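You operate a simulated robot arm through the tools that you are given. There is no shell and no other tool.

The job below is to be done with a simulated robot arm. You get a single attempt, and the scene is never put back.

JOB
Put things in order on the top of the white table. At the end: the clear cup stands where the orange coarse pad stood; the orange coarse pad stands on top of the yellow stand; the white clip stands on top of the teal rest; the orange driver is on the low clear box; whatever was shut is shut again. Leave all else as you found it, and nothing knocked over.
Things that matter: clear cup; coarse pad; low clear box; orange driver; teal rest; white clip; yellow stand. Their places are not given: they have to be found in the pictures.

It is judged by the outcome, as a careful person would: the job done as asked, and still so three seconds after it is handed in. It fails if anything else is knocked over, pushed out of place, dropped, spilled or broken.

ROBOT AND FRAMES
A 6-joint arm with a two-finger parallel gripper, fixed in place. Base frame: the origin is at the foot of the arm, x ahead of it, y to its left, z up; the work surface is at about z = 0. Lengths are in m, angles in degrees, forces in N, time in s.
With the tool pointing down near the work surface it reaches from about 0.16 to 0.42 m from the base axis. Its first joint turns from -66.0 to 66.0 degrees. Payload 1.57 kg.
The TCP is the grasp point between the finger pads, 0.03 m short of the fingertips. In the tool frame z runs along the fingers and y along their closing line. Largest opening 0.08 m; finger width 0.017, thickness 0.012; the body of the gripper, 0.04 by 0.082 m, starts 0.08 m behind the TCP.
Orientation is told as [roll, pitch, yaw] about the base's x, y, z axes, in that order, counted from this pose: with the fingers straight down and closing along the base's y, the tool's x points along the base's -x, its y along +y and its z along -z.

CONTROLS
- The arm moves only by the tool move_arm. Its argument "steps" is a list of rows, each a list of 7 numbers: the finger opening in m, from 0 to 0.08, then the shift along the base's x, y, z in units of 50 mm (1.0 is 50 mm), then the turn, a rotation vector about the base's x, y, z in units of 4 degrees (1.0 is 4 degrees). In form: [[hand, x, y, z, ax, ay, az], ...]. A call has 1 to 20 rows; each row shifts and turns the commanded pose from where the row before left it. A call with a number of a shift or a turn outside -1 to 1 is refused whole. Rows are played at 5 a second. More than 0.05 m and 8.6 degrees between two rows, or a gripper value outside its range, and nothing of the call is played. Where a pose cannot be reached the arm comes as near as it can. A force on the tool above 40 N (or 10 N above the force at the start of the call, whichever is more), or a blocked arm, ends the call early, and 0.2 s more pass. The fingers move at their own pace (about 0.153 m/s each) and stop on an object; they squeeze with about 23 N. The grip force told is the motor's: it shows also when the fingers shut on nothing. Time passes only in rows, and 0.2 s behind the last, so rows that do not move let the fingers close. It gives the time, the measured TCP pose, the force on the tool (base axes), the opening and the grip force at its end, in the units of the frame above (readings bear some noise), with the torque about the TCP (base axes, N m) and any sound that the robot's microphone picked up.
- Cameras (640 x 400 px; columns grow to the right, rows downward): "scene" is fixed at [0.0511, -0.3497, 0.414]; the picture's right is [0.64, -0.77, 0.00], its down [-0.56, -0.46, -0.68] and it looks along [0.53, 0.44, -0.73] (base axes); focal length 214 px, centre (320, 200). "wrist" rides on the gripper at [0.072, -0.007, -0.122] in the tool frame; the picture's right is [0.09, 1.00, 0.00], its down [-0.84, 0.08, -0.54] and it looks along [-0.54, 0.05, 0.84] (tool axes); focal length 238 px, centre (320, 200).
- snapshot(camera): a new picture of that camera. It takes no simulated time.
- point_at(camera, pixels): for up to 12 pixels [column, row] of the newest picture of that camera ("zoom" is the newest enlarged one), the place [x, y, z] in the base frame of the surface seen there, good to about 0.002 m, but the place of the scene camera against the robot may be out by one fixed shift of up to 0.018 m in any direction. It takes no simulated time.
- enlarge(camera, box): a new picture of the part [left, top, right, bottom] of that camera's present view, enlarged. It takes no simulated time.
- close_job(): hands the job in; it is judged then, once.

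Leave the gripper open and the arm clear of the work at the hand-in unless told otherwise.

The tools are called after ">>>" as name(argument=value, ...) on one line, values as JSON. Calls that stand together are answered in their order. move_arm: Moves the arm, as the interface text tells. Its arguments: {"type":"object","properties":{"steps":{"type":"array"}},"required":["steps"]} The other tools are called the same way: snapshot (camera) takes a picture; point_at (camera, pixels) gives the place of the surface under pixels of a picture; enlarge (camera, box) takes an enlarged picture of a part of a camera's view; close_job () hands the job in.

At the start:

```text
time: 0.0
tool_pos: [0.2805, -0.0088, 0.2374]
orientation: [0.0, -0.1, 0.0]
wrist_force: [-0.2, -0.3, -0.6]
ft_torque: [0.0, -0.01, 0.01]
grip_width: 0.0802
grasp_force: 0.1
```

scene: 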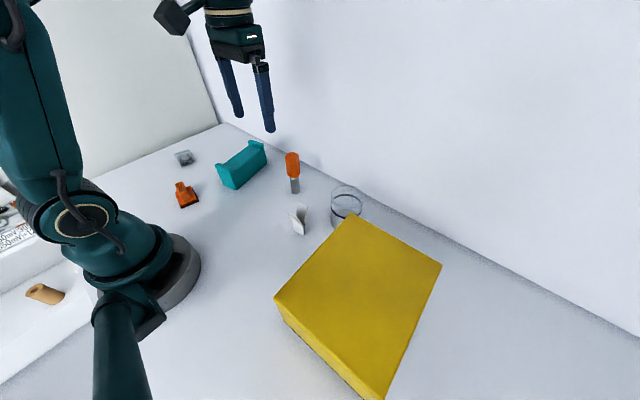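
wrist: 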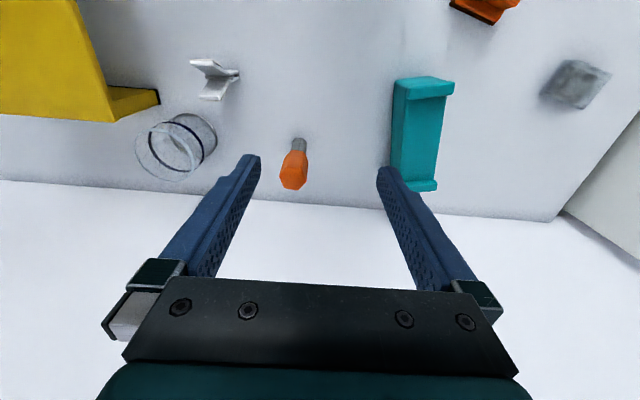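

I see a yellow block (stand) at about (360,300) in the scene view, a clear cup at (346,203), a white clip at (299,219), an orange driver at (292,172), a teal rest at (241,165), an orange item (the coarse pad?) at (186,195) and a small grey/clear box at (184,157). I'll enlarge the pictures for a closer look before doing anything.

>>> enlarge(camera="scene", box=[150, 120, 310, 220])

>>> enlarge(camera="scene", box=[260, 140, 420, 240])

>>> enlarge(camera="wrist", box=[380, 0, 640, 200])

>>> enlarge(camera="wrist", box=[80, 30, 340, 200])

```text
4.00 times, centred on (230, 170) of scene
```

zoom: 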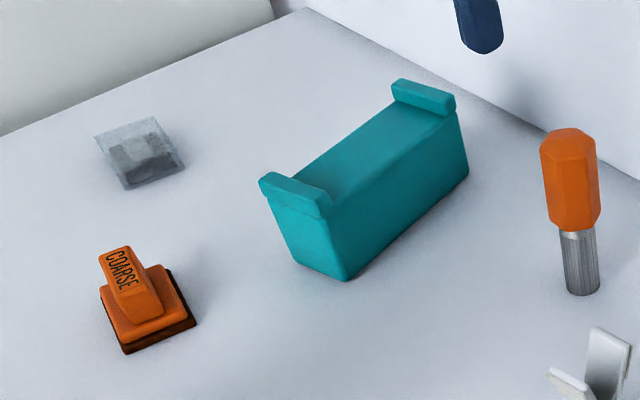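

```text
4.00 times, centred on (340, 190) of scene
```

zoom: 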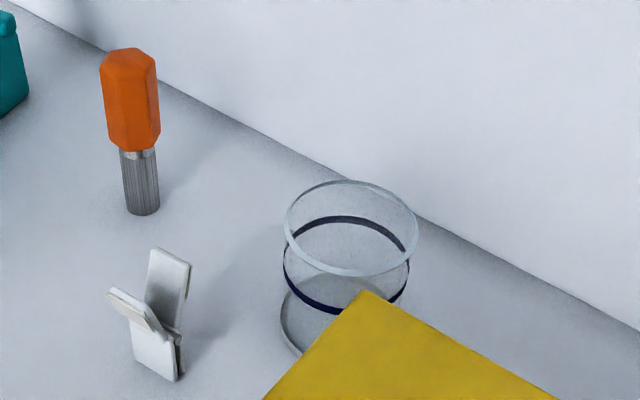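

```text
2.00 times, centred on (510, 100) of wrist
```

zoom: 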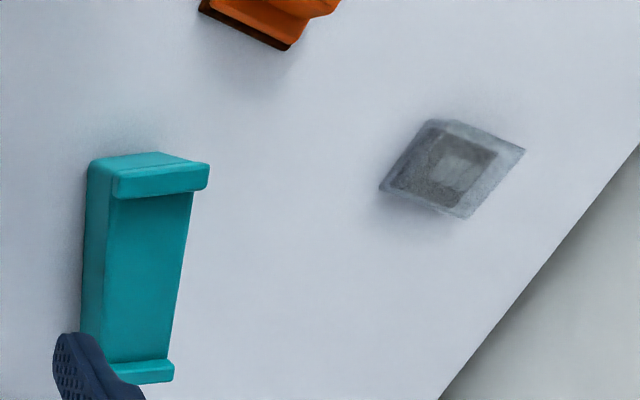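

```text
2.35 times, centred on (210, 115) of wrist
```

zoom: 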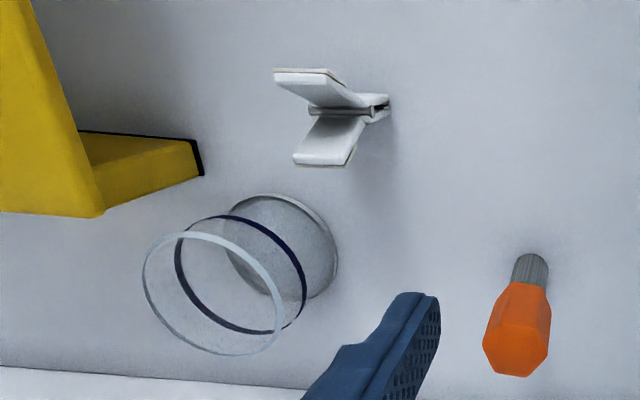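

Next I'll measure places with both cameras, taking the wrist camera as accurate and using the scene camera to work out its fixed shift. I'm picking points on the driver, clip, cup rim, teal rest, box and yellow stand.

>>> point_at(camera="wrist", pixels=[[300, 143], [294, 183], [293, 155], [215, 67], [215, 88], [237, 77], [150, 150], [195, 130], [397, 92], [452, 88], [420, 95], [420, 183]])

>>> point_at(camera="wrist", pixels=[[558, 60], [608, 75], [575, 85], [542, 95], [565, 107], [580, 80], [462, 5], [495, 22], [100, 110], [158, 97], [158, 90], [60, 60]])

>>> point_at(camera="scene", pixels=[[292, 158], [295, 190], [220, 167], [258, 145], [235, 188], [178, 155], [190, 152], [184, 158], [180, 184], [190, 196], [183, 207], [199, 200]])

>>> point_at(camera="scene", pixels=[[350, 217], [440, 266], [275, 298], [384, 398], [360, 290], [300, 210], [293, 218], [302, 232], [332, 196], [362, 200], [346, 188], [340, 207]])

```text
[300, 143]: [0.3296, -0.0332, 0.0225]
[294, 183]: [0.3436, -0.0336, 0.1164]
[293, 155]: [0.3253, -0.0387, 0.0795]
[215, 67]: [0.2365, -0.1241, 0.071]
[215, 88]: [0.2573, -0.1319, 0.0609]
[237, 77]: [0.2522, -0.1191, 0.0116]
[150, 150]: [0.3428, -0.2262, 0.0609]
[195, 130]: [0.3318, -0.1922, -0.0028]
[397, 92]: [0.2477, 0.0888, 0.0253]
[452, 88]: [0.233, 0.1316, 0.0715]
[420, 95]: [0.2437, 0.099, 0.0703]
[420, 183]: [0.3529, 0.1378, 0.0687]
```

```text
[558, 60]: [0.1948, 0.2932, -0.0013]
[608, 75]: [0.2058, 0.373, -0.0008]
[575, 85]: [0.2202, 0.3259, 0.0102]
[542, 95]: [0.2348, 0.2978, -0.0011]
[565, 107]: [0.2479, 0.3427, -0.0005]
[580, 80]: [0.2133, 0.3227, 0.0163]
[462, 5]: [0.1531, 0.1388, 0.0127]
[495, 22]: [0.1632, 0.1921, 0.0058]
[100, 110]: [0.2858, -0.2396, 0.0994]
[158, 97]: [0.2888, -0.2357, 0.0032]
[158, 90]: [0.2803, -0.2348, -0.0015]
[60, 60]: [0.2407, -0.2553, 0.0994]
```

```text
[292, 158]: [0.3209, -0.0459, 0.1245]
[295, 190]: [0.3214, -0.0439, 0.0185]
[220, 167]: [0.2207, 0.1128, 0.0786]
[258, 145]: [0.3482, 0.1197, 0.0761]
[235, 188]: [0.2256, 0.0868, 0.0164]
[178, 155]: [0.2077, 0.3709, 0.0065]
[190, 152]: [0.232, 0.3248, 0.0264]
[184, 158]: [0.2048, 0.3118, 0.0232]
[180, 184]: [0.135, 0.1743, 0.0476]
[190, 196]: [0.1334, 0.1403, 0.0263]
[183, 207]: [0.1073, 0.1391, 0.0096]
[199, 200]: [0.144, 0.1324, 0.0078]
```

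```text
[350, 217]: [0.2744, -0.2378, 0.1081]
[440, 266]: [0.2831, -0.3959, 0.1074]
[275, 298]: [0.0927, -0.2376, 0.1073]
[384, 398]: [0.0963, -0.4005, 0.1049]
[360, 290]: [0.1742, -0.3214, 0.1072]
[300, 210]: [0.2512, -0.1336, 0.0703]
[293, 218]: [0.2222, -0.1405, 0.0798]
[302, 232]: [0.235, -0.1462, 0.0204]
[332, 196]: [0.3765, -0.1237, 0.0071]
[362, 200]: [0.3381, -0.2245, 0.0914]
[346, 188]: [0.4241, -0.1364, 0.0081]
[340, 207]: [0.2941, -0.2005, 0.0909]
```

The scene camera reads about 8 mm high: the table comes out at z≈0.007 there and about 0 on the wrist camera. The yellow stand is about 0.10 m tall and the teal rest about 0.07 m. I'm moving the wrist camera, high up and turned, over the coarse pad and the clear box for a close look.

>>> move_arm(steps=[[0.08, -0.177, 0.337, 0.05, 0, 0, 1], [0.08, -0.177, 0.337, 0.05, 0, 0, 1], [0.08, -0.177, 0.337, 0.05, 0, 0, 1], [0.08, -0.177, 0.337, 0.05, 0, 0, 1], [0.08, -0.177, 0.337, 0.05, 0, 0, 1], [0.08, -0.177, 0.337, 0.05, 0, 0, 1], [0.08, -0.177, 0.337, 0.05, 0, 0, 1], [0.08, -0.177, 0.337, 0.05, 0, 0, 1], [0.08, -0.177, 0.337, 0.05, 0, 0, 1], [0.08, -0.177, 0.337, 0.05, 0, 0, 1], [0.08, -0.177, 0.337, 0.05, 0, 0, 1], [0.08, -0.177, 0.337, 0.05, 0, 0, 1]])

>>> snapshot(camera="wrist")

>>> snapshot(camera="scene")

```text
time: 2.6
tool_pos: [0.1749, 0.1931, 0.2671]
orientation: [-0.1, 0.0, 48.1]
wrist_force: [0.4, 0.1, -0.2]
ft_torque: [-0.01, -0.01, -0.04]
grip_width: 0.0801
grasp_force: 0.1
```

```text
taken
```

wrist: 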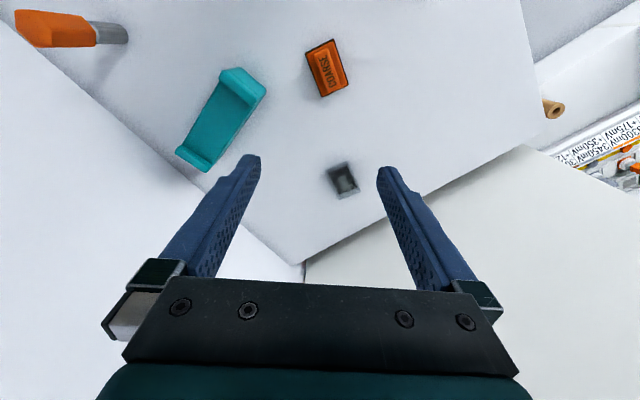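

```text
taken
```

scene: 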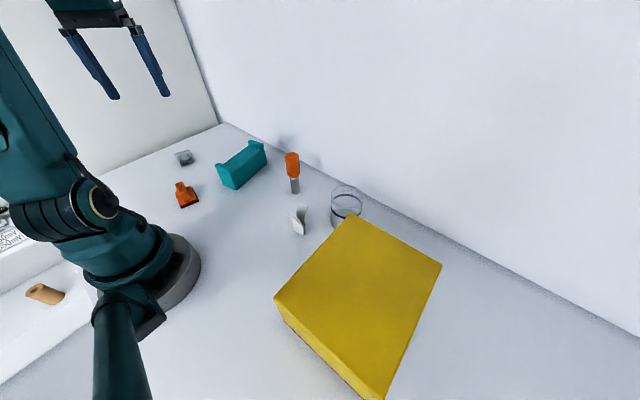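

The wrist camera now shows the pad at about (326,68), the clear box at (342,180) and the teal rest at (220,120). I'll enlarge each one.

>>> enlarge(camera="wrist", box=[286, 30, 366, 110])

>>> enlarge(camera="wrist", box=[302, 150, 382, 210])

>>> enlarge(camera="wrist", box=[160, 50, 290, 180])

>>> point_at(camera="wrist", pixels=[[327, 68], [318, 52], [333, 86], [312, 54], [345, 85], [322, 97], [334, 39], [307, 52], [348, 84], [320, 60], [336, 65], [329, 75]])

>>> point_at(camera="wrist", pixels=[[326, 167], [350, 161], [360, 193], [335, 199], [342, 180], [338, 175], [347, 190], [330, 170], [356, 190], [349, 165], [336, 196], [343, 163]])

>>> point_at(camera="wrist", pixels=[[241, 70], [262, 92], [252, 103], [228, 77], [240, 95], [200, 135], [215, 115], [180, 150], [208, 168], [205, 160], [185, 145], [225, 115]])

```text
5.00 times, centred on (326, 70) of wrist
```

zoom: 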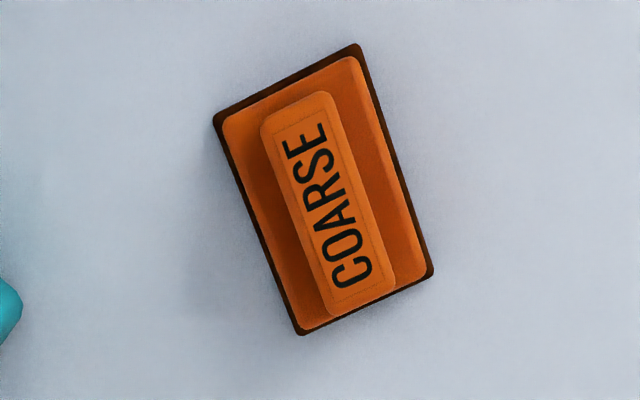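

```text
6.67 times, centred on (342, 180) of wrist
```

zoom: 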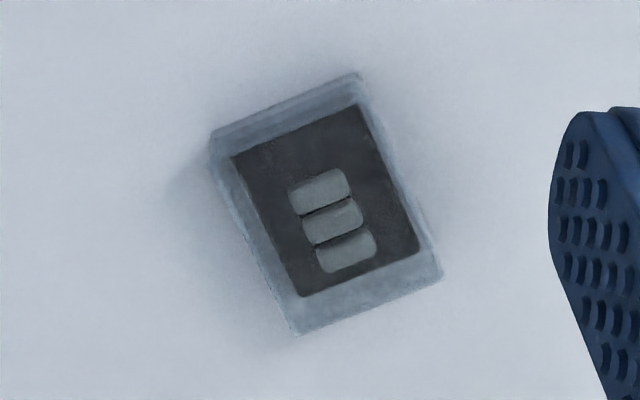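

```text
3.08 times, centred on (225, 115) of wrist
```

zoom: 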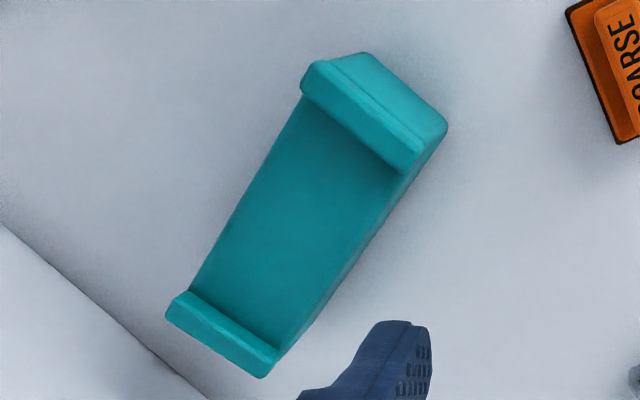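

```text
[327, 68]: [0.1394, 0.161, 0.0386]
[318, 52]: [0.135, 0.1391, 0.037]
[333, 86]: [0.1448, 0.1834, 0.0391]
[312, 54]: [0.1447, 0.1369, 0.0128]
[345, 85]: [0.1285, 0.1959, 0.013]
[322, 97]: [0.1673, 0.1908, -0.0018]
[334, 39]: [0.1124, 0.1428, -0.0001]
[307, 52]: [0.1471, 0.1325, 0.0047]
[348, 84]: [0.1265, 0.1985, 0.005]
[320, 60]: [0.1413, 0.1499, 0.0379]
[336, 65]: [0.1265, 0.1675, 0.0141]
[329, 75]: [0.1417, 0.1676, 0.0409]
```

```text
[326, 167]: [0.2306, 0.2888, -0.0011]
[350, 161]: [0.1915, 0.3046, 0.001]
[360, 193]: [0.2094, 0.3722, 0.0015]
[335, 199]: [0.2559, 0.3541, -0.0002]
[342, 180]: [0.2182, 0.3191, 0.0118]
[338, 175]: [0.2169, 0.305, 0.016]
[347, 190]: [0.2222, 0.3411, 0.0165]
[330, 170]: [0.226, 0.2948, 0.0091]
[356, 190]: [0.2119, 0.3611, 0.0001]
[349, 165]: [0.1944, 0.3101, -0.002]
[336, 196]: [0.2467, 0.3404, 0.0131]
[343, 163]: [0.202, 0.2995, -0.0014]
```

```text
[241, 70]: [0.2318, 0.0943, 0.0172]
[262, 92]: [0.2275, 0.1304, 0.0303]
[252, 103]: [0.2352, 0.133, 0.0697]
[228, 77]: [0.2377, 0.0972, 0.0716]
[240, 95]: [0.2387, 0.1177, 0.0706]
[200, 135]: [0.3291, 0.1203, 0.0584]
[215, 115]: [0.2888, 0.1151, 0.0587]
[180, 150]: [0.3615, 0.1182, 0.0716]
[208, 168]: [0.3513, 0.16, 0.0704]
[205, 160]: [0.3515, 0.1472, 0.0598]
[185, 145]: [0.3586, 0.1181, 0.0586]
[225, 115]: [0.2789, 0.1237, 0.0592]
```

The pad lies with its handle (COARSE label, top at z≈0.039) roughly along y. The box is a low clear case with something inside. I need exact corners, so I'll take new enlargements and read points from them, pad first.

>>> enlarge(camera="wrist", box=[286, 30, 366, 110])

>>> point_at(camera="zoom", pixels=[[265, 125], [328, 97], [392, 280], [335, 308], [330, 200], [218, 122], [355, 48], [430, 272], [302, 328], [240, 180], [400, 200], [295, 105]])

>>> enlarge(camera="wrist", box=[302, 150, 382, 210])

>>> point_at(camera="zoom", pixels=[[215, 145], [355, 80], [432, 272], [298, 328], [325, 200], [235, 165], [358, 108], [412, 250], [303, 290], [320, 190], [330, 140], [290, 310]])

```text
5.00 times, centred on (326, 70) of wrist
```

zoom: 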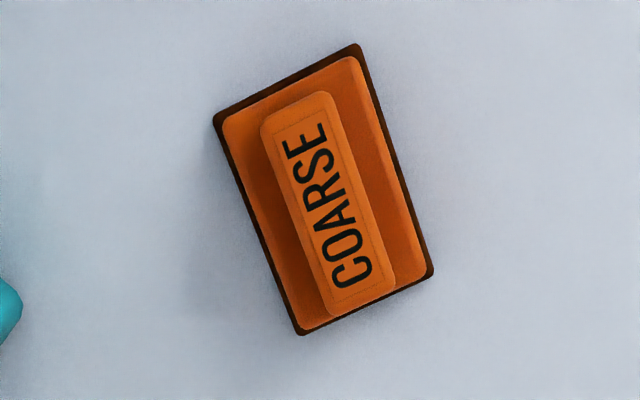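

```text
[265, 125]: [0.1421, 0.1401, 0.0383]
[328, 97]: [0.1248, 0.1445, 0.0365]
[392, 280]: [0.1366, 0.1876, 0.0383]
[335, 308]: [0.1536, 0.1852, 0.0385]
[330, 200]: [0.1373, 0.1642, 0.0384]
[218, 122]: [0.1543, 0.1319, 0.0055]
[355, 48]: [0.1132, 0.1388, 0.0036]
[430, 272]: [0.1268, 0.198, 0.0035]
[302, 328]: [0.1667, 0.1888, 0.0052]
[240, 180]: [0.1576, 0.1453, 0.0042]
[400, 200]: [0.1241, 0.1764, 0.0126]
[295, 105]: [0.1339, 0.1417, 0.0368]
```

```text
6.67 times, centred on (342, 180) of wrist
```

zoom: 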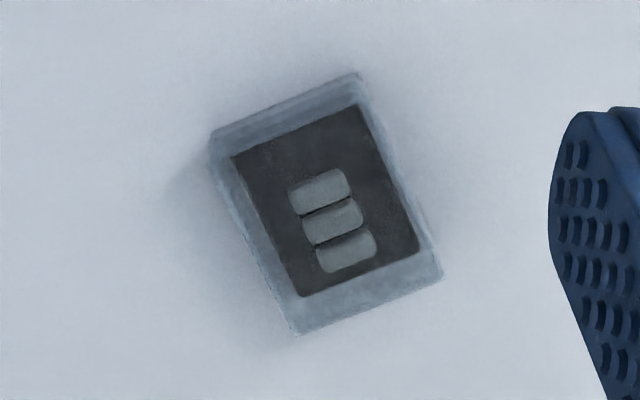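

```text
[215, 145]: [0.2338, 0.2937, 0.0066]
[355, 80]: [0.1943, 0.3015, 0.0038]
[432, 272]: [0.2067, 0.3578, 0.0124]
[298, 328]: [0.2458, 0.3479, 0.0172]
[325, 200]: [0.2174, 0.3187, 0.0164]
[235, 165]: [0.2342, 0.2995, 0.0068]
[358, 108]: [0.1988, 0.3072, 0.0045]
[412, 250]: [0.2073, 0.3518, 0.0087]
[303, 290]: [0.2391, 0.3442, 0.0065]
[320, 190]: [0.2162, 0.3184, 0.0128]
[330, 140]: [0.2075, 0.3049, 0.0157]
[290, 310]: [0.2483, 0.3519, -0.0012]
```

The pad centre is (0.140, 0.164). Its long axis points at 77° and its handle is about 18 mm by 46 mm. The box centre is near (0.219, 0.325). Before grasping anything, I'll look at the other side, where the cup, clip and yellow stand are.

>>> move_arm(steps=[[0.08, 0.173, -0.351, 0.02, 0, 0, -1], [0.08, 0.173, -0.351, 0.02, 0, 0, -1], [0.08, 0.173, -0.351, 0.02, 0, 0, -1], [0.08, 0.173, -0.351, 0.02, 0, 0, -1], [0.08, 0.173, -0.351, 0.02, 0, 0, -1], [0.08, 0.173, -0.351, 0.02, 0, 0, -1], [0.08, 0.173, -0.351, 0.02, 0, 0, -1], [0.08, 0.173, -0.351, 0.02, 0, 0, -1], [0.08, 0.173, -0.351, 0.02, 0, 0, -1], [0.08, 0.173, -0.351, 0.02, 0, 0, -1], [0.08, 0.173, -0.351, 0.02, 0, 0, -1]])

>>> move_arm(steps=[[0.08, -0.073, -0.351, 0, 0, 0, -1], [0.08, -0.073, -0.351, 0, 0, 0, -1], [0.08, -0.073, -0.351, 0, 0, 0, -1], [0.08, -0.073, -0.351, 0, 0, 0, -1], [0.08, -0.073, -0.351, 0, 0, 0, -1], [0.08, -0.073, -0.351, 0, 0, 0, -1], [0.08, -0.073, -0.351, 0, 0, 0, -1], [0.08, -0.073, -0.351, 0, 0, 0, -1], [0.08, -0.073, -0.351, 0, 0, 0, -1], [0.08, -0.073, -0.351, 0, 0, 0, -1], [0.08, -0.073, -0.351, 0, 0, 0, -1]])

>>> snapshot(camera="wrist")

```text
time: 5.0
tool_pos: [0.2688, 0.0035, 0.2768]
orientation: [-0.1, -0.1, 4.1]
wrist_force: [0.5, 0.1, 0.0]
ft_torque: [-0.01, 0.01, 0.01]
grip_width: 0.08
grasp_force: 0.0
```

```text
time: 7.4
tool_pos: [0.229, -0.1916, 0.2785]
orientation: [0.1, -0.1, -39.9]
wrist_force: [0.0, -1.1, 0.3]
ft_torque: [0.02, 0.02, -0.03]
grip_width: 0.0801
grasp_force: 0.1
```

```text
taken
```

wrist: 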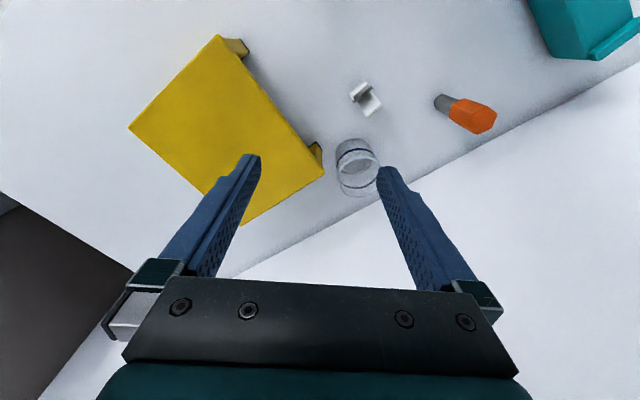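

The wrist view shows the yellow stand with feet sticking out at (237,47) and (317,155). The clip is at (367,97), the cup at (357,165) and the driver at (465,112). I'll enlarge all of them.

>>> enlarge(camera="wrist", box=[120, 20, 340, 230])

>>> enlarge(camera="wrist", box=[310, 120, 410, 210])

>>> point_at(camera="zoom", pixels=[[210, 160], [390, 160], [300, 230], [180, 210], [350, 350], [215, 340], [330, 290], [290, 140], [380, 270], [240, 120], [335, 230], [300, 340]])

>>> enlarge(camera="wrist", box=[337, 70, 397, 120])

>>> point_at(camera="wrist", pixels=[[217, 36], [130, 126], [323, 174], [243, 224], [200, 100], [240, 50], [316, 152], [270, 150], [170, 110], [230, 90], [302, 150], [245, 45]])

```text
1.90 times, centred on (230, 125) of wrist
```

zoom: 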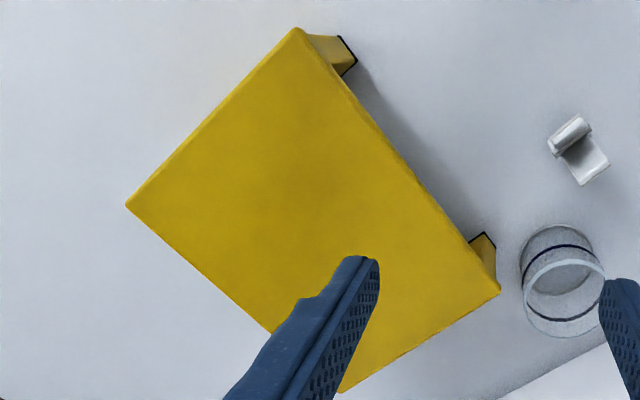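

```text
4.44 times, centred on (360, 165) of wrist
```

zoom: 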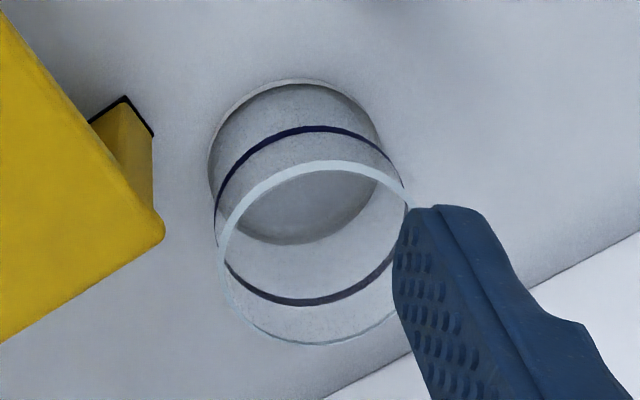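

```text
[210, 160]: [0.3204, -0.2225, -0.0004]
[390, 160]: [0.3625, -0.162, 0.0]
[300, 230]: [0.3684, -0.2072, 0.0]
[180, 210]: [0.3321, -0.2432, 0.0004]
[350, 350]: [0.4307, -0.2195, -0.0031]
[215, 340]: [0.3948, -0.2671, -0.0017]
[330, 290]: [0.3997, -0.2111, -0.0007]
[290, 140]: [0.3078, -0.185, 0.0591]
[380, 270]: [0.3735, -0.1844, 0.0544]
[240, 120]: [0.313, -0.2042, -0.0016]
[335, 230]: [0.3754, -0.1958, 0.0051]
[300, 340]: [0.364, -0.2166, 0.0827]
```

```text
8.00 times, centred on (367, 95) of wrist
```

zoom: 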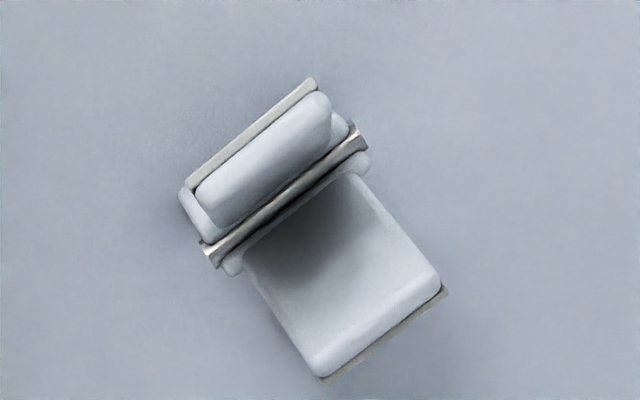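

```text
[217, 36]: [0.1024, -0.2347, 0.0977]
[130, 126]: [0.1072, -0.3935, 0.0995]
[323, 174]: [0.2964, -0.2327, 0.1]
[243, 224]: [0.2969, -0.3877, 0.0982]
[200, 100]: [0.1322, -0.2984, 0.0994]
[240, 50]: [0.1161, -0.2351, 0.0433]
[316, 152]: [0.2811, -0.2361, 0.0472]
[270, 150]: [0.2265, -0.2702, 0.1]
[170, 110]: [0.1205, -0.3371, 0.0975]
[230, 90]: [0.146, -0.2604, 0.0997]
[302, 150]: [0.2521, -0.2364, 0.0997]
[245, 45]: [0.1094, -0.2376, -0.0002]
```

Corrected for the wrist frame, the yellow top spans x 0.10 to 0.30 and y −0.39 to −0.23 at z≈0.0995, and it is flat. The clip is V-shaped, with a hinge pin and two raised arms. Next come finer measurements of the clip in the current enlargement, then the cup.

>>> point_at(camera="zoom", pixels=[[205, 205], [325, 105], [260, 160], [205, 250], [360, 140], [285, 195], [260, 285], [360, 190], [425, 280], [325, 360], [340, 270], [235, 268]])

>>> point_at(camera="zoom", pixels=[[186, 198], [310, 85], [190, 215], [345, 125], [345, 160], [435, 290], [320, 375], [305, 190], [265, 215], [200, 185], [290, 110], [380, 320]])

>>> enlarge(camera="wrist", box=[310, 120, 410, 210])

>>> point_at(camera="zoom", pixels=[[295, 82], [213, 165], [380, 150], [300, 240], [222, 240], [265, 180], [330, 163], [385, 180], [228, 300], [280, 338], [345, 335], [295, 163]])

```text
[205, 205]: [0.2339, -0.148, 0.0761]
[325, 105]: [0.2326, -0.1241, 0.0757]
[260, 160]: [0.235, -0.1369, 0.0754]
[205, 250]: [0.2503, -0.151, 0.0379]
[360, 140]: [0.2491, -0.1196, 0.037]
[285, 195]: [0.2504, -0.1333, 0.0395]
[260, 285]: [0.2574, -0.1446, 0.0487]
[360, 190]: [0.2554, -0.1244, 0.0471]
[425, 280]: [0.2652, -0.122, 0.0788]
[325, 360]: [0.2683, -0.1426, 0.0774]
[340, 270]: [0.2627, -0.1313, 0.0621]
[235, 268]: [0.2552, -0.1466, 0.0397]
```

```text
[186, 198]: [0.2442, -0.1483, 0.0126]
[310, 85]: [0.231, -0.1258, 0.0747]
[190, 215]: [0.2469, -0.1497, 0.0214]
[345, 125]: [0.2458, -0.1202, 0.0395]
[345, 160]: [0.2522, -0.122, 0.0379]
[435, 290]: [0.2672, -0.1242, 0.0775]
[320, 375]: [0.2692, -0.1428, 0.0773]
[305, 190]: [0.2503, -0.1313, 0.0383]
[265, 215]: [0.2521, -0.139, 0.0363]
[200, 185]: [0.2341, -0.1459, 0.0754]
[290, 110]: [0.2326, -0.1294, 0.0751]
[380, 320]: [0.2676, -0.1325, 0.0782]
```

```text
4.44 times, centred on (360, 165) of wrist
```

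zoom: 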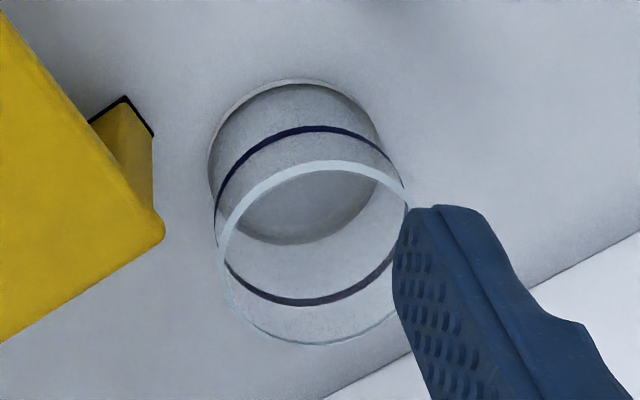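

```text
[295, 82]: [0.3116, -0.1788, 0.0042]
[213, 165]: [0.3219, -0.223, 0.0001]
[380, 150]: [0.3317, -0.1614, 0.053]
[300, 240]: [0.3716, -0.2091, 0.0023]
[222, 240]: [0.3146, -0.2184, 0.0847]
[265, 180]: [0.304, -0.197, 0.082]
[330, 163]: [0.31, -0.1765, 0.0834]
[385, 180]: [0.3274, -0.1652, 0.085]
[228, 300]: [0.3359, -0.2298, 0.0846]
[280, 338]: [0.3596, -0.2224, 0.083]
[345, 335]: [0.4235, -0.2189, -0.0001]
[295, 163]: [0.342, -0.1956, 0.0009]
```

The cup is about 67 mm across, with its centre near (0.338, −0.196) and its rim at z≈0.084. The clip's hinge runs along y at x≈0.2505, z≈0.038, and its arms rise to z≈0.077. I'll measure the driver from this view as well.

>>> enlarge(camera="wrist", box=[425, 85, 505, 140])

>>> point_at(camera="zoom", pixels=[[395, 150], [505, 110], [525, 270], [420, 300], [540, 180], [380, 220], [460, 210], [120, 110], [180, 100], [170, 160], [450, 130], [470, 310]])

```text
7.27 times, centred on (465, 112) of wrist
```

zoom: 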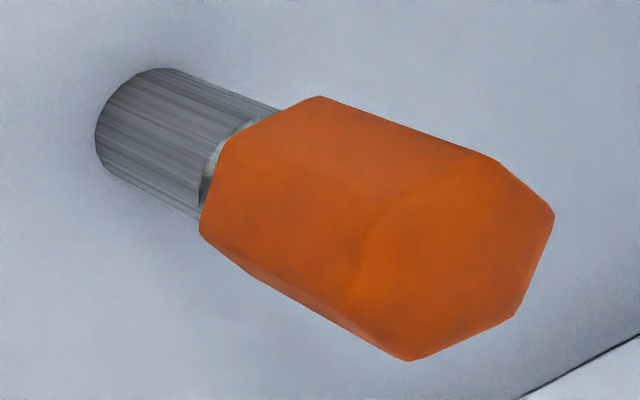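

```text
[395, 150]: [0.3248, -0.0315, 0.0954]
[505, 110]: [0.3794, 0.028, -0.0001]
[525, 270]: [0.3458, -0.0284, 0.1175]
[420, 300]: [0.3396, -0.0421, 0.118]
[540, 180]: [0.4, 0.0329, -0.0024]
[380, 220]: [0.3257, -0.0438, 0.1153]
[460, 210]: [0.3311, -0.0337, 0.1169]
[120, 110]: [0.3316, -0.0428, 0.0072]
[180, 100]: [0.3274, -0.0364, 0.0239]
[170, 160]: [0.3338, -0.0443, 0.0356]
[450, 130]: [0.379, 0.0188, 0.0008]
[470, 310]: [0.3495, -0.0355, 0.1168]
```

The driver's centre is about (0.337, −0.0366), its top is at z 0.1175, and the flats of its hex handle face 108°. My order is pad to yellow stand, cup to the pad's spot, driver to box, then clip to teal rest. First I'm moving high up to above the pad and turning to about 77° so the fingers close across its handle.

>>> move_arm(steps=[[0.06, 0.028, 0.2555, -0.011, 0, 0, 0.9775], [0.06, 0.028, 0.2555, -0.011, 0, 0, 0.9775], [0.06, 0.028, 0.2555, -0.011, 0, 0, 0.9775], [0.06, 0.028, 0.2555, -0.011, 0, 0, 0.9775], [0.06, 0.028, 0.2555, -0.011, 0, 0, 0.9775], [0.06, 0.028, 0.2555, -0.011, 0, 0, 0.9775], [0.06, 0.028, 0.2555, -0.011, 0, 0, 0.9775], [0.06, 0.028, 0.2555, -0.011, 0, 0, 0.9775], [0.06, 0.028, 0.2555, -0.011, 0, 0, 0.9775], [0.06, 0.028, 0.2555, -0.011, 0, 0, 0.9775], [0.06, 0.028, 0.2555, -0.011, 0, 0, 0.9775], [0.06, 0.028, 0.2555, -0.011, 0, 0, 0.9775], [0.06, 0.028, 0.2555, -0.011, 0, 0, 0.9775], [0.06, 0.028, 0.2555, -0.011, 0, 0, 0.9775], [0.06, 0.028, 0.2555, -0.011, 0, 0, 0.9775]])

>>> move_arm(steps=[[0.06, -0.147, 0.2187, 0, 0, 0, 0.9775], [0.06, -0.147, 0.2187, 0, 0, 0, 0.9775], [0.06, -0.147, 0.2187, 0, 0, 0, 0.9775], [0.06, -0.147, 0.2187, 0, 0, 0, 0.9775], [0.06, -0.147, 0.2187, 0, 0, 0, 0.9775], [0.06, -0.147, 0.2187, 0, 0, 0, 0.9775], [0.06, -0.147, 0.2187, 0, 0, 0, 0.9775], [0.06, -0.147, 0.2187, 0, 0, 0, 0.9775], [0.06, -0.147, 0.2187, 0, 0, 0, 0.9775], [0.06, -0.147, 0.2187, 0, 0, 0, 0.9775], [0.06, -0.147, 0.2187, 0, 0, 0, 0.9775], [0.06, -0.147, 0.2187, 0, 0, 0, 0.9775], [0.06, -0.147, 0.2187, 0, 0, 0, 0.9775], [0.06, -0.147, 0.2187, 0, 0, 0, 0.9775], [0.06, -0.147, 0.2187, 0, 0, 0, 0.9775], [0.06, 0, 0, 0, 0, 0, 0]])

>>> snapshot(camera="wrist")

>>> snapshot(camera="scene")

```text
time: 10.6
tool_pos: [0.25, 0.003, 0.2712]
orientation: [0.0, 0.0, 18.8]
wrist_force: [0.9, 0.7, 0.6]
ft_torque: [0.03, 0.0, 0.01]
grip_width: 0.06
grasp_force: 0.1
```

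```text
time: 14.0
tool_pos: [0.1403, 0.1647, 0.2701]
orientation: [0.1, -0.1, 77.5]
wrist_force: [0.2, -0.9, 0.0]
ft_torque: [0.01, -0.01, 0.01]
grip_width: 0.06
grasp_force: 0.1
```

```text
taken
```

wrist: 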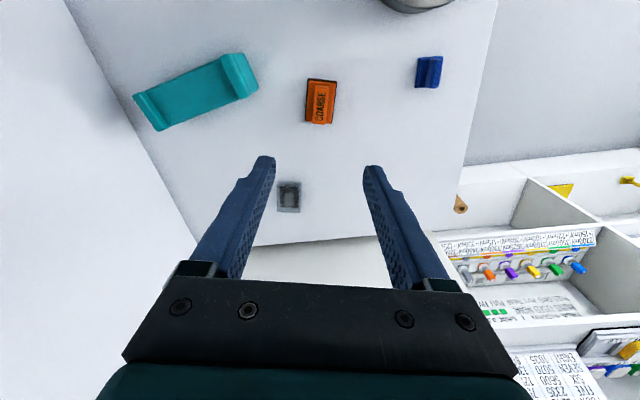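

```text
taken
```

scene: 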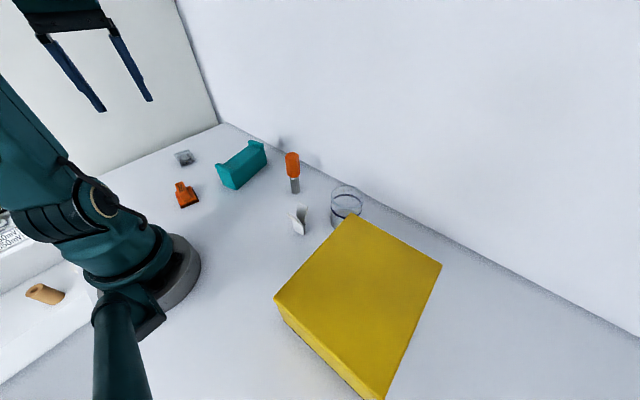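

A blue pad that I hadn't seen before is at (429,72) in the wrist view, hidden behind the arm in the scene view. It has to stay untouched. I'm reading its place, rechecking the pad, and measuring the box from here.

>>> enlarge(camera="wrist", box=[290, 60, 460, 220])

>>> point_at(camera="wrist", pixels=[[429, 72], [418, 58], [441, 57], [438, 87], [417, 86], [320, 101], [310, 80], [335, 82], [330, 123], [305, 121]])

>>> enlarge(camera="wrist", box=[268, 170, 318, 220])

>>> point_at(camera="zoom", pixels=[[320, 200], [320, 80], [320, 320], [230, 200], [410, 200], [250, 100], [390, 100], [250, 310], [390, 310], [320, 345], [320, 60], [280, 150]])

```text
2.50 times, centred on (375, 140) of wrist
```

zoom: 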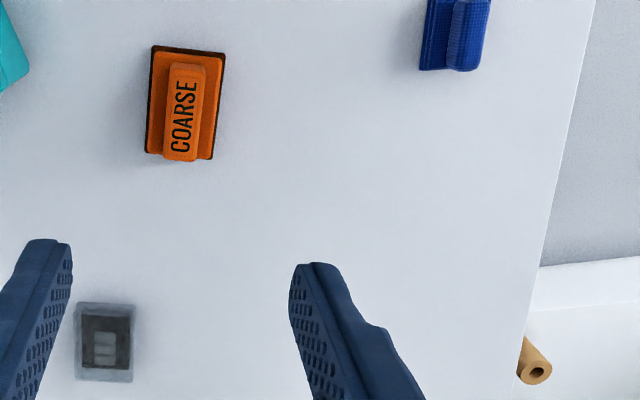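

```text
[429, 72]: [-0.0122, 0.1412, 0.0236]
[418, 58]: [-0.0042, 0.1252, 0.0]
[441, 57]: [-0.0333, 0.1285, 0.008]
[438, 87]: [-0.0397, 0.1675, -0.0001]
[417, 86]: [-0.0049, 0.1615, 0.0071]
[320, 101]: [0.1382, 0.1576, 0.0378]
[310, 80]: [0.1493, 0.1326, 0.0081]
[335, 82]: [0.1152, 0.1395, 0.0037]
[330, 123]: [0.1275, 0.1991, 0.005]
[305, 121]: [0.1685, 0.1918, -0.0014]
```

```text
8.00 times, centred on (293, 195) of wrist
```

zoom: 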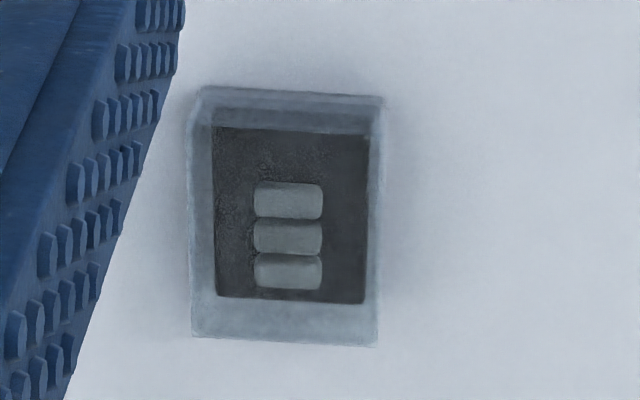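

```text
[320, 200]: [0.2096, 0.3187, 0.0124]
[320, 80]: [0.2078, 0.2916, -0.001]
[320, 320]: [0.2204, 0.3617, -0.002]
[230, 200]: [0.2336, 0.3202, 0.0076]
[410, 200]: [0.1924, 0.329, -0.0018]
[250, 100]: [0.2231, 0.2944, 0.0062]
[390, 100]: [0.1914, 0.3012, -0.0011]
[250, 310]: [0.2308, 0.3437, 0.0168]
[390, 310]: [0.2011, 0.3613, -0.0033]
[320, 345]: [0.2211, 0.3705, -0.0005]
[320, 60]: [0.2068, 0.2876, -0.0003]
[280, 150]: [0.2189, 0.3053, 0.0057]
```

The pad centre reads (0.140, 0.164) again and the gripper is right above it. The box centre is about (0.2205, 0.324), with its top near z 0.017. I'm descending on the pad in stages.

>>> move_arm(steps=[[0.06, 0, 0, -0.7, 0, 0, 0], [0.06, 0, 0, -0.7, 0, 0, 0], [0.06, 0, 0, -0.7, 0, 0, 0], [0.06, 0, 0, -0.7, 0, 0, 0], [0.06, 0, 0, -0.7, 0, 0, 0], [0.06, 0, 0, -0.4, 0, 0, 0], [0.06, 0, 0, 0, 0, 0, 0]])

>>> snapshot(camera="wrist")

>>> enlarge(camera="scene", box=[140, 120, 300, 220])

```text
time: 15.6
tool_pos: [0.1419, 0.1642, 0.0731]
orientation: [0.0, -0.2, 77.4]
wrist_force: [-0.4, 1.0, 0.7]
ft_torque: [0.01, 0.03, -0.02]
grip_width: 0.06
grasp_force: 0.0
```

```text
taken
```

wrist: 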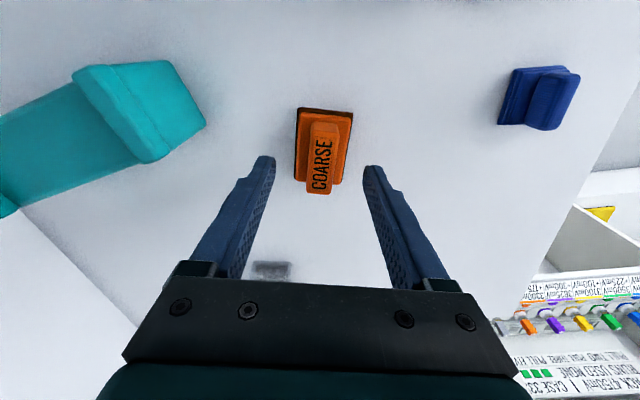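

```text
4.00 times, centred on (220, 170) of scene
```

zoom: 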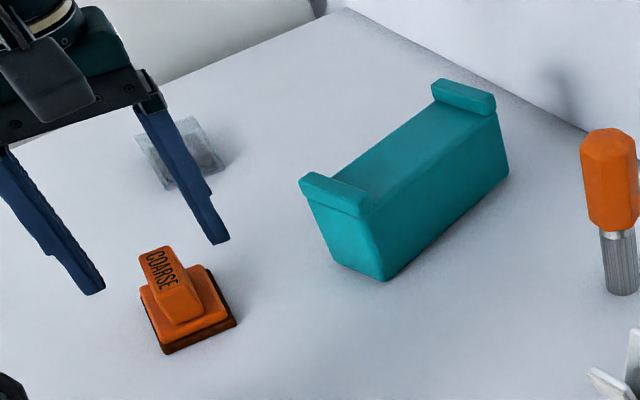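

The pad sits between the fingers, and the TCP is at z 0.073. I'm rechecking the handle's place from this closer view before the last stretch.

>>> enlarge(camera="wrist", box=[280, 95, 370, 205])

>>> point_at(camera="wrist", pixels=[[314, 125], [336, 127], [329, 192], [307, 190], [322, 158], [298, 110], [352, 114], [344, 180], [296, 178]])

```text
3.64 times, centred on (325, 150) of wrist
```

zoom: 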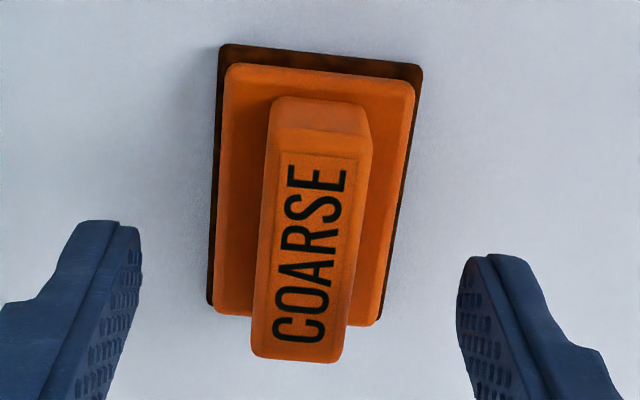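

```text
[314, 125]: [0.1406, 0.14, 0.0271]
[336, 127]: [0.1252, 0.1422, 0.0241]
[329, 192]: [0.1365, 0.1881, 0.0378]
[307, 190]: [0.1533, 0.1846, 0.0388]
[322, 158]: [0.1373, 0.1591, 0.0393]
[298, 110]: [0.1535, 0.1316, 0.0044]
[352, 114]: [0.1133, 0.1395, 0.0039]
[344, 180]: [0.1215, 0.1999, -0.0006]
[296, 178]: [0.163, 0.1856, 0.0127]
```

The handle centre is (0.139, 0.164). I'll shift x by −2.5 mm, go down to TCP z≈0.045 so the tips stay just above the pad's flange, and then close.

>>> move_arm(steps=[[0.06, -0.05, 0, -0.2, 0, 0, 0], [0.06, 0, 0, -0.2, 0, 0, 0], [0.06, 0, 0, -0.15, 0, 0, 0], [0.06, 0, 0, 0, 0, 0, 0]])

>>> move_arm(steps=[[0.01, 0, 0, 0, 0, 0, 0], [0.01, 0, 0, 0, 0, 0, 0], [0.01, 0, 0, 0, 0, 0, 0], [0.01, 0, 0, 0, 0, 0, 0]])

>>> enlarge(camera="scene", box=[140, 120, 300, 220])

```text
time: 16.6
tool_pos: [0.1379, 0.1641, 0.0474]
orientation: [0.0, -0.1, 77.5]
wrist_force: [-0.3, 0.6, 0.3]
ft_torque: [0.02, 0.02, 0.0]
grip_width: 0.0599
grasp_force: 0.0
```

```text
time: 17.6
tool_pos: [0.1391, 0.1648, 0.0461]
orientation: [0.1, -0.2, 77.3]
wrist_force: [0.0, -0.1, 0.5]
ft_torque: [0.0, 0.02, 0.0]
grip_width: 0.0193
grasp_force: 22.8
```

```text
4.00 times, centred on (220, 170) of scene
```

zoom: 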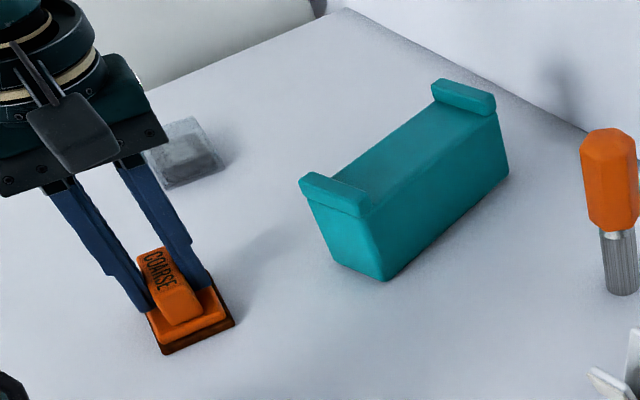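

The pad is gripped at 19 mm opening with 23 N. I'll lift it and carry it high to above the yellow stand at about (0.205, −0.295), turning to line it up with the stand.

>>> move_arm(steps=[[0.01, 0, 0, 0.3, 0, 0, 0], [0.01, 0, 0, 0.7, 0, 0, 0], [0.01, 0, 0, 0.95, 0, 0, 0], [0.01, 0, 0, 0.95, 0, 0, 0], [0.01, 0, 0, 0.95, 0, 0, 0], [0.01, 0, 0, 0, 0, 0, 0]])

>>> snapshot(camera="wrist")

>>> move_arm(steps=[[0.01, 0.222, -0.33, 0, 0, 0, -0.9675], [0.01, 0.222, -0.33, 0, 0, 0, -0.9675], [0.01, 0.222, -0.33, 0, 0, 0, -0.9675], [0.01, 0.222, -0.33, 0, 0, 0, -0.9675], [0.01, 0.222, -0.33, 0, 0, 0, -0.9675], [0.01, 0.222, -0.33, 0, 0, 0, -0.9675], [0.01, 0.222, -0.33, 0, 0, 0, -0.9675], [0.01, 0.222, -0.33, 0, 0, 0, -0.9675], [0.01, 0.222, -0.33, 0, 0, 0, -0.9675], [0.01, 0.222, -0.33, 0, 0, 0, -0.9675]])

>>> move_arm(steps=[[0.01, -0.09, -0.59, 0, 0, 0, -0.9675], [0.01, -0.09, -0.59, 0, 0, 0, -0.9675], [0.01, -0.09, -0.59, 0, 0, 0, -0.9675], [0.01, -0.09, -0.59, 0, 0, 0, -0.9675], [0.01, -0.09, -0.59, 0, 0, 0, -0.9675], [0.01, -0.09, -0.59, 0, 0, 0, -0.9675], [0.01, -0.09, -0.59, 0, 0, 0, -0.9675], [0.01, -0.09, -0.59, 0, 0, 0, -0.9675], [0.01, -0.09, -0.59, 0, 0, 0, -0.9675], [0.01, -0.09, -0.59, 0, 0, 0, -0.9675], [0.01, 0, 0, 0, 0, 0, 0], [0.01, 0, 0, 0, 0, 0, 0]])

>>> snapshot(camera="scene")

>>> snapshot(camera="wrist")

```text
time: 19.0
tool_pos: [0.1395, 0.1627, 0.2415]
orientation: [0.1, -0.1, 77.4]
wrist_force: [0.0, -0.6, -1.8]
ft_torque: [0.02, 0.0, -0.04]
grip_width: 0.0194
grasp_force: 22.9
```

```text
taken
```

wrist: 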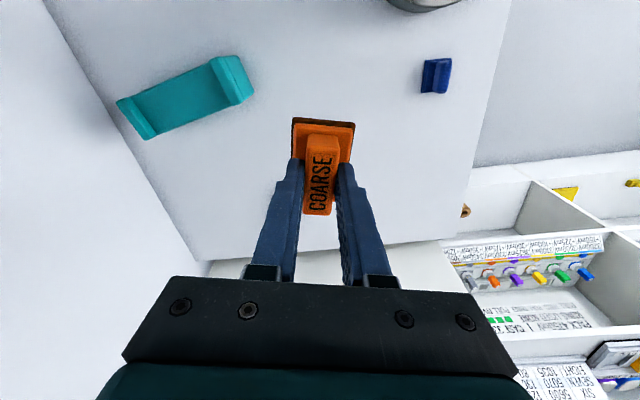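

```text
time: 21.2
tool_pos: [0.2496, -0.0001, 0.2415]
orientation: [0.0, -0.1, 38.6]
wrist_force: [-0.3, -0.2, -1.1]
ft_torque: [0.0, 0.01, -0.01]
grip_width: 0.0195
grasp_force: 22.6
```

```text
time: 23.8
tool_pos: [0.1975, -0.2879, 0.232]
orientation: [-0.1, -0.1, 0.0]
wrist_force: [0.2, -0.2, -1.8]
ft_torque: [0.0, 0.02, -0.01]
grip_width: 0.0193
grasp_force: 22.8
out of reach, approached as far as the arm can: row 10
```

```text
taken
```

scene: 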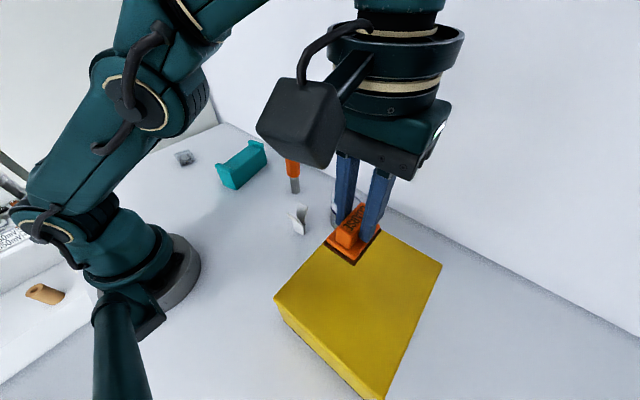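

```text
taken
```

wrist: 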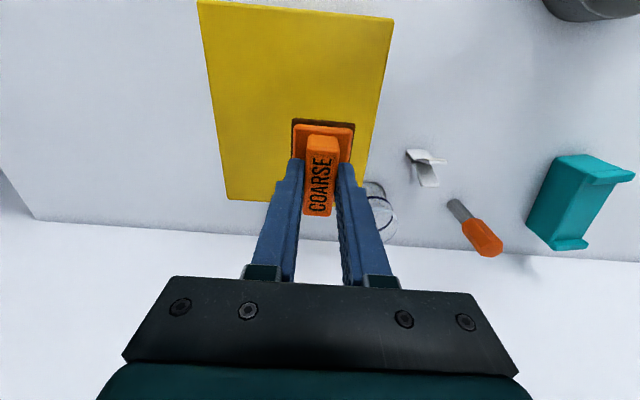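

The arm reached its limit at this height and stopped at (0.1975, −0.288). That is still well inside the stand's top (x 0.10 to 0.30, y −0.39 to −0.23). I'm lowering here in stages.

>>> move_arm(steps=[[0.01, 0, 0, -0.5, 0, 0, 0], [0.01, 0, 0, -0.5, 0, 0, 0], [0.01, 0, 0, -0.3, 0, 0, 0], [0.01, 0, 0, 0, 0, 0, 0]])

>>> enlarge(camera="scene", box=[270, 160, 450, 300])

```text
time: 24.8
tool_pos: [0.1973, -0.2895, 0.1687]
orientation: [0.0, -0.1, 0.0]
wrist_force: [0.1, 0.8, -0.1]
ft_torque: [0.0, -0.02, 0.0]
grip_width: 0.0195
grasp_force: 23.4
```

```text
2.86 times, centred on (360, 230) of scene
```

zoom: 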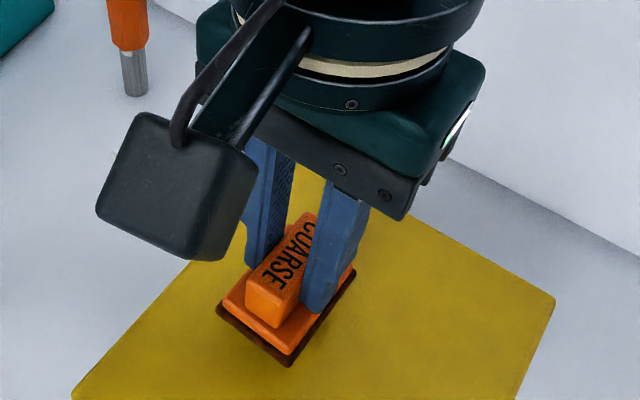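

The TCP is at z 0.169, so the pad's bottom is about 23 mm above the stand. I'm lowering it slowly until it touches.

>>> move_arm(steps=[[0.01, 0, 0, -0.2, 0, 0, 0], [0.01, 0, 0, -0.18, 0, 0, 0], [0.01, 0, 0, 0, 0, 0, 0]])

>>> move_arm(steps=[[0.01, 0, 0, -0.04, 0, 0, 0], [0.01, 0, 0, 0, 0, 0, 0]])

>>> enlarge(camera="scene", box=[310, 200, 400, 280])

```text
time: 25.6
tool_pos: [0.1991, -0.2877, 0.148]
orientation: [0.1, -0.1, 0.0]
wrist_force: [-0.1, 0.0, -0.6]
ft_torque: [0.02, 0.01, 0.03]
grip_width: 0.019
grasp_force: 22.6
```

```text
time: 26.2
tool_pos: [0.1978, -0.2884, 0.1465]
orientation: [0.0, -0.1, 0.0]
wrist_force: [-0.6, 1.1, 2.4]
ft_torque: [0.06, -0.03, 0.02]
grip_width: 0.0192
grasp_force: 23.3
```

```text
5.00 times, centred on (355, 240) of scene
```

zoom: 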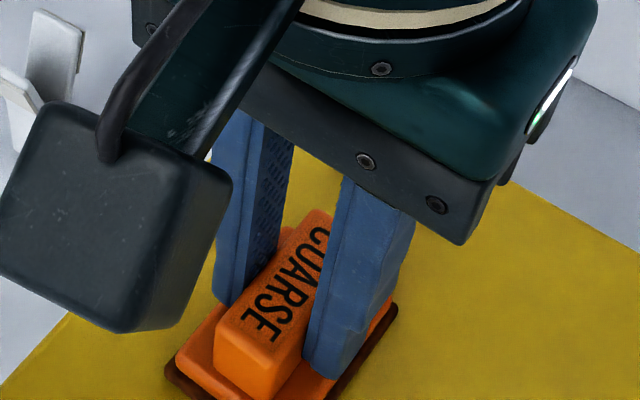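

The force on the tool rose to 2.4 N upward, so the pad is resting on the stand. I'm opening the fingers and rising straight up.

>>> move_arm(steps=[[0.05, 0, 0, 0, 0, 0, 0], [0.05, 0, 0, 0, 0, 0, 0], [0.05, 0, 0, 0, 0, 0, 0], [0.05, 0, 0, 0.3, 0, 0, 0], [0.05, 0, 0, 0.6, 0, 0, 0], [0.05, 0, 0, 0.6, 0, 0, 0], [0.05, 0, 0, 0, 0, 0, 0]])

>>> snapshot(camera="wrist")

>>> snapshot(camera="scene")

```text
time: 27.8
tool_pos: [0.1974, -0.2865, 0.2224]
orientation: [0.1, 0.0, 0.0]
wrist_force: [-0.9, 0.3, 0.4]
ft_torque: [0.0, 0.02, 0.0]
grip_width: 0.05
grasp_force: 0.0
```

```text
taken
```

wrist: 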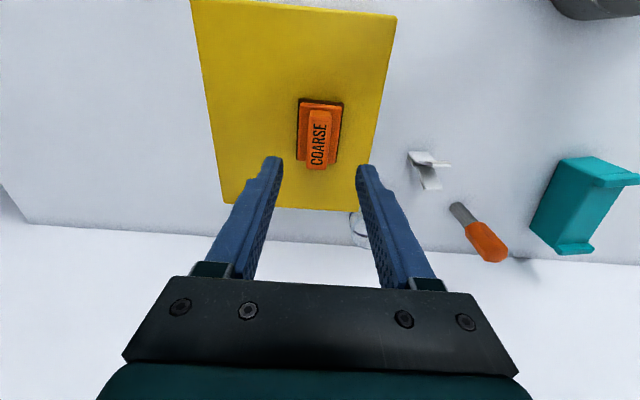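

```text
taken
```

scene: 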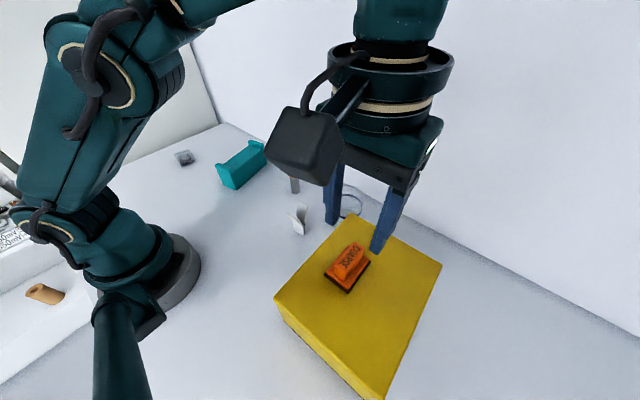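

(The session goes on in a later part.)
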